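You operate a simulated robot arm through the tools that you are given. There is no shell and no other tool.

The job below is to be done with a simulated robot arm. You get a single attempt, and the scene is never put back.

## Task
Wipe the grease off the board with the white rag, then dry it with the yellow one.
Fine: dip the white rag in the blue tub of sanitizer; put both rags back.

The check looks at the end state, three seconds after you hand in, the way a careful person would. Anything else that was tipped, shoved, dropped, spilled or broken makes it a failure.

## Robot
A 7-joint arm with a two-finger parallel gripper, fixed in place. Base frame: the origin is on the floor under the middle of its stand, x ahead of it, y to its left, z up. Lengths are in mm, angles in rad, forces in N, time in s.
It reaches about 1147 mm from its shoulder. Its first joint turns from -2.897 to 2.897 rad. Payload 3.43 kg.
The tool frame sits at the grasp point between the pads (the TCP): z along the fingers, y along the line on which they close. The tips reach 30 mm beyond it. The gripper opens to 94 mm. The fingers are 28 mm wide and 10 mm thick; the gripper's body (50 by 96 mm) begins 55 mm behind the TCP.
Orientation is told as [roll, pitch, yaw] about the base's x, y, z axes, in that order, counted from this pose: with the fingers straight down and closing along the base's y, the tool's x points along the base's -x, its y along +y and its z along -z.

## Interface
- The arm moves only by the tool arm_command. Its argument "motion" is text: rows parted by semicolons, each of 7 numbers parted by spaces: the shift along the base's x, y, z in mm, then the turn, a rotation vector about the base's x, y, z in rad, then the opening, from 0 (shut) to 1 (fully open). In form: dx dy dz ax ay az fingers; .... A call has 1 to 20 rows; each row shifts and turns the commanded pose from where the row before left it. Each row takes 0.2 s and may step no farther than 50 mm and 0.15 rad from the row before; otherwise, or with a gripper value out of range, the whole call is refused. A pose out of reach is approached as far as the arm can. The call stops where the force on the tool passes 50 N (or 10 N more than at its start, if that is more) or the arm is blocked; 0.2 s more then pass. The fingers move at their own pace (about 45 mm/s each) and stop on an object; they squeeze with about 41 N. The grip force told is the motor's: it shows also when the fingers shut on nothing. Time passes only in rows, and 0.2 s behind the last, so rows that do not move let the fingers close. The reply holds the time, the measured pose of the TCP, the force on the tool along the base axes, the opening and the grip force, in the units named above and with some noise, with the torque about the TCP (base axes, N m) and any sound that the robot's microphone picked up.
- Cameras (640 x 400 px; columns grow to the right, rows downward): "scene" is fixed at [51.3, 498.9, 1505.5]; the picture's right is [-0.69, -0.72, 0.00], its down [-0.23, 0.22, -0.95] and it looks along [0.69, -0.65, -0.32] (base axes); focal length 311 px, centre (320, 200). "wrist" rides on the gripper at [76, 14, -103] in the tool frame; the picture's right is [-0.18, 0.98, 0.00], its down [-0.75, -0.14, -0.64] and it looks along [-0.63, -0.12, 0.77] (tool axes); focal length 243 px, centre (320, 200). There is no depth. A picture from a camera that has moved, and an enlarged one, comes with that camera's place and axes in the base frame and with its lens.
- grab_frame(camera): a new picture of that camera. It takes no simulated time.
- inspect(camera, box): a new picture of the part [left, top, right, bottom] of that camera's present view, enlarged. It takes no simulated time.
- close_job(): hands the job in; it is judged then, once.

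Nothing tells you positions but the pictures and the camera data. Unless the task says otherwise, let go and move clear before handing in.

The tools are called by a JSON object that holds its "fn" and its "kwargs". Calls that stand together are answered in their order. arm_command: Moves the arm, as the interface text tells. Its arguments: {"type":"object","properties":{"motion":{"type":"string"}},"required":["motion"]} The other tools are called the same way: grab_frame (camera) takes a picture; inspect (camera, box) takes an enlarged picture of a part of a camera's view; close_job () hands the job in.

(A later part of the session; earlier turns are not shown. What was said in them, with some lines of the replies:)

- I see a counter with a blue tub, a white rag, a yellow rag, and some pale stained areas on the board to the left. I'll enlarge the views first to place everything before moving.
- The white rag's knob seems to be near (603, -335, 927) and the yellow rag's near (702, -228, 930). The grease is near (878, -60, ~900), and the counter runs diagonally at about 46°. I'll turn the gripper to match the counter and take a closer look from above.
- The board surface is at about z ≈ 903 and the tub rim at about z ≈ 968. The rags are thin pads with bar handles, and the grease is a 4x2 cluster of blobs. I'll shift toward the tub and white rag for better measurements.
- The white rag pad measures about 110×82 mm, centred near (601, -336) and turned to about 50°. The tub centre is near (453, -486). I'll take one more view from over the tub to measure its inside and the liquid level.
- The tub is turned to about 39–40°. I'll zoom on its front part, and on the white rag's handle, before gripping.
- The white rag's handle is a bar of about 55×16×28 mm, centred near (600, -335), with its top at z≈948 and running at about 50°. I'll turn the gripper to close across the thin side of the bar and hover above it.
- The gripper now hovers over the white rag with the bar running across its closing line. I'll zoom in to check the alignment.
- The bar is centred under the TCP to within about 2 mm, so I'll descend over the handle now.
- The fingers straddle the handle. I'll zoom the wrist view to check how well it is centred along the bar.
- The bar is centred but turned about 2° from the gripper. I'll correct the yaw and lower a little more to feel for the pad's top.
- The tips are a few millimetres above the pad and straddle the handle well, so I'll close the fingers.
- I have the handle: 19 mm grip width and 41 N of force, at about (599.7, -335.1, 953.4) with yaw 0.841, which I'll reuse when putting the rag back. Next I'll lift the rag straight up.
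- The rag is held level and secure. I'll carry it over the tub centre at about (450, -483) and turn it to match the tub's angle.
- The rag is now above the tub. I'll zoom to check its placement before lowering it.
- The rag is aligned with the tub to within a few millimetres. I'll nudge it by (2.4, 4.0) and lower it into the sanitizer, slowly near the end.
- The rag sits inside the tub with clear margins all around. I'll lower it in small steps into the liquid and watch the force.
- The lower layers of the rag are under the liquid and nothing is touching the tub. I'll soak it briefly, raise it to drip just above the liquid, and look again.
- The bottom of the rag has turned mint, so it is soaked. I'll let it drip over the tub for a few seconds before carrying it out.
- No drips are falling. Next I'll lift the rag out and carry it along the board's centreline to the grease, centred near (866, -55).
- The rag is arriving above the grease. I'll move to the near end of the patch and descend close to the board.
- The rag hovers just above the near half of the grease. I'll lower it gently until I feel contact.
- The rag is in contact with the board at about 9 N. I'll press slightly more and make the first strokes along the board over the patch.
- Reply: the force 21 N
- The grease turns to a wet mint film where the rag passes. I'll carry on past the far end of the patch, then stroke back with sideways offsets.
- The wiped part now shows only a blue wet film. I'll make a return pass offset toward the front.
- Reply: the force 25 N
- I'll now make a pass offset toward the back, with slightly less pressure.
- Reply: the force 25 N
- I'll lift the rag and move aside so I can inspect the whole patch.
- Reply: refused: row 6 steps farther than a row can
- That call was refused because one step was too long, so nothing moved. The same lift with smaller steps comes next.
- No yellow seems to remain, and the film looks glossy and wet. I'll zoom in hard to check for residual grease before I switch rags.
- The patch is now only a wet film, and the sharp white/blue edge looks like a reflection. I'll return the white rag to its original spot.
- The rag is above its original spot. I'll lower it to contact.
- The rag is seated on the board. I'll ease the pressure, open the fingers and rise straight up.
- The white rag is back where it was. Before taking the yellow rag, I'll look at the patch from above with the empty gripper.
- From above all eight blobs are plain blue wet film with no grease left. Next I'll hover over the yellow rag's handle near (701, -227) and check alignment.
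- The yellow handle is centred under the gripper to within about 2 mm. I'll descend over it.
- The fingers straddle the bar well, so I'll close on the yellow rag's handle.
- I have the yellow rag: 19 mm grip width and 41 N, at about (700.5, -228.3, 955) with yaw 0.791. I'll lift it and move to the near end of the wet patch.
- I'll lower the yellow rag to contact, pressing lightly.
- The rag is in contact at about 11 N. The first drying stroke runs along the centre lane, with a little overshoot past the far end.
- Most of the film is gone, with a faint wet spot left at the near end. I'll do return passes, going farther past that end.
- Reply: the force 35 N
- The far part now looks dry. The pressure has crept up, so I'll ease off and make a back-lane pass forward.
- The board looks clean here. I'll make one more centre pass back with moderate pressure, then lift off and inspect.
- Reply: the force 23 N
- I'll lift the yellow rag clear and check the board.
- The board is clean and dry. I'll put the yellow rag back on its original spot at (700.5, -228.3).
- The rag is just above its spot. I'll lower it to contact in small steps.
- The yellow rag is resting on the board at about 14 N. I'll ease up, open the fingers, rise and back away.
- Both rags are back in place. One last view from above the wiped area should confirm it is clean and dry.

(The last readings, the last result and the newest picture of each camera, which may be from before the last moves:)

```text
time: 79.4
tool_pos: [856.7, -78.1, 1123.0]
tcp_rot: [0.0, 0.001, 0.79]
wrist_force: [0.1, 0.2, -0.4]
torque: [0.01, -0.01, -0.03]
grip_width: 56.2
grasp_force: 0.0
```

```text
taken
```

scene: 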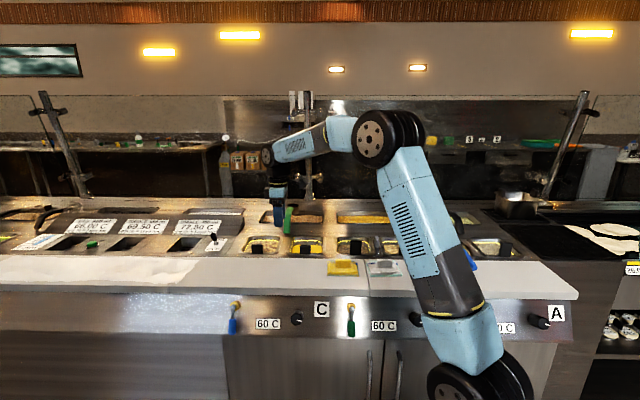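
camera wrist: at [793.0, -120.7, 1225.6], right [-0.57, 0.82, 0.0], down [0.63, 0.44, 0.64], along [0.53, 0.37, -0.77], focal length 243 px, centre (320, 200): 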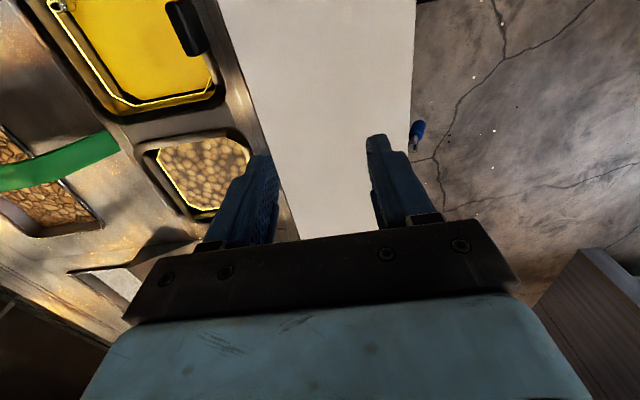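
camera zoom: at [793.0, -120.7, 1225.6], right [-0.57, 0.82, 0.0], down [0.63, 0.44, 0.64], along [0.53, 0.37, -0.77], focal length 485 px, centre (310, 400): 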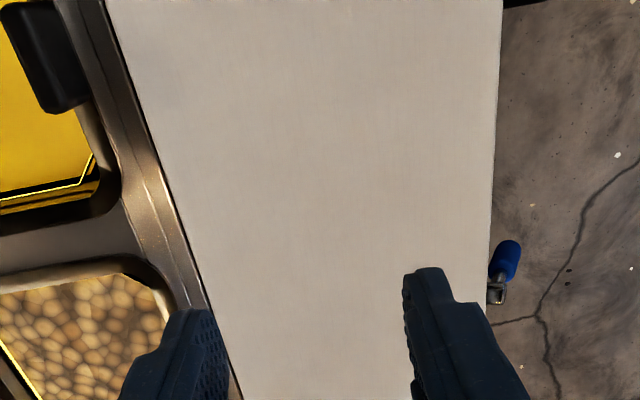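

The board is clean and dry from every view. I'll move the arm back toward its starting pose to check the tub and the rest of the counter before I hand in.

{"fn": "arm_command", "kwargs": {"motion": "-35 -13 10 0 0 -0.06 0.6;-35 -13 10 0 0 -0.06 0.6;-35 -13 10 0 0 -0.06 0.6;-35 -13 10 0 0 -0.06 0.6;-35 -13 10 0 0 -0.06 0.6;-35 -13 10 0 0 -0.06 0.8;-35 -13 10 0 0 -0.06 0.8;-35 -13 10 0 0 -0.06 1;-35 -13 5 0 0 -0.06 1;-35 -13 5 0 0 -0.06 1;-35 -13 0 0 0 -0.06 1;-35 -13 0 0 0 -0.06 1;0 0 0 0 0 0 1"}}

{"fn": "grab_frame", "kwargs": {"camera": "scene"}}

{"fn": "grab_frame", "kwargs": {"camera": "wrist"}}

{"fn": "inspect", "kwargs": {"camera": "scene", "box": [230, 220, 500, 330]}}

```text
time: 82.2
tool_pos: [437.0, -231.9, 1215.8]
tcp_rot: [0.0, 0.0, 0.071]
wrist_force: [-0.6, 0.0, -0.5]
torque: [0.0, 0.04, 0.01]
grip_width: 94.1
grasp_force: 0.1
```

```text
taken
```

scene: 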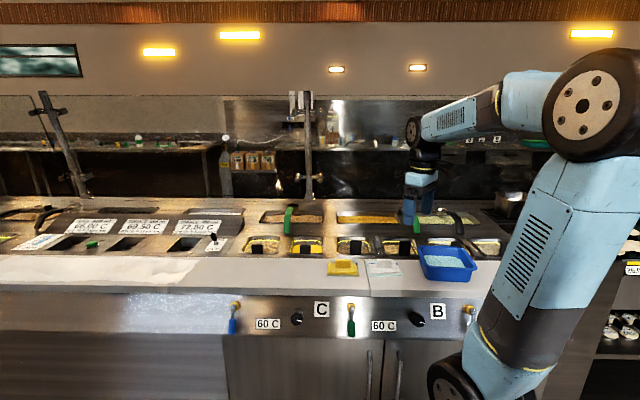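

```text
taken
camera wrist: at [360.3, -222.2, 1318.8], right [0.11, 0.99, 0.0], down [0.76, -0.09, 0.64], along [0.64, -0.07, -0.77], focal length 243 px, centre (320, 200)
```

wrist: 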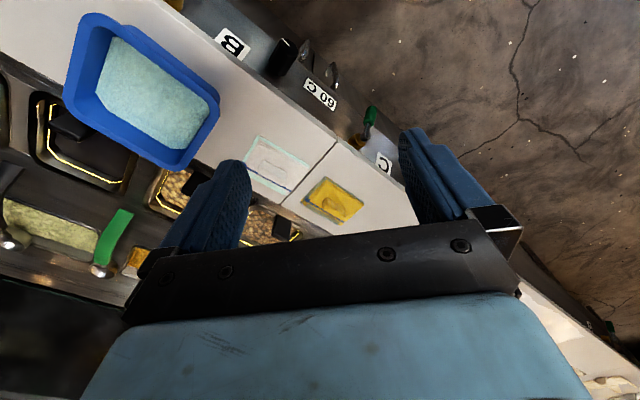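

```text
2.37 times, centred on (365, 275) of scene
camera zoom: at [51.3, 498.9, 1505.5], right [-0.69, -0.72, 0.0], down [-0.23, 0.22, -0.95], along [0.69, -0.65, -0.32], focal length 737 px, centre (213, 22)
```

zoom: 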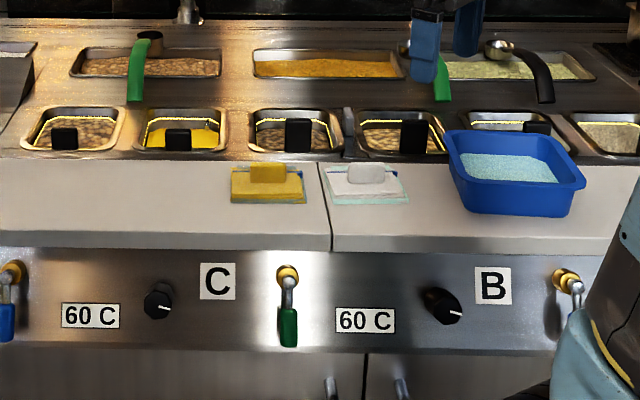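

The grease is gone and the board is dry. Both rags are in their original places, the tub hasn't moved, nothing else looks disturbed, and the gripper is empty and clear. I'm handing in the job.

{"fn": "close_job", "kwargs": {}}

```text
The job is handed in.
```

The job is done and handed in: the grease is off the board and the board is dry. I don't have the check's result.

- **Wiping:** I dipped the white rag in the blue tub, let it drip there, then made three passes over the grease. From above, only a wet film was left.
- **Drying:** Four passes with the yellow rag removed the film. The last view from above showed no grease and no wet spots.
- **Rags:** Both are back within a few millimetres of where they started. They are damp underneath.
- **Everything else:** The tub is where it was, and I saw no drips, spills or moved items on the counter. The arm is empty and back near its starting pose.
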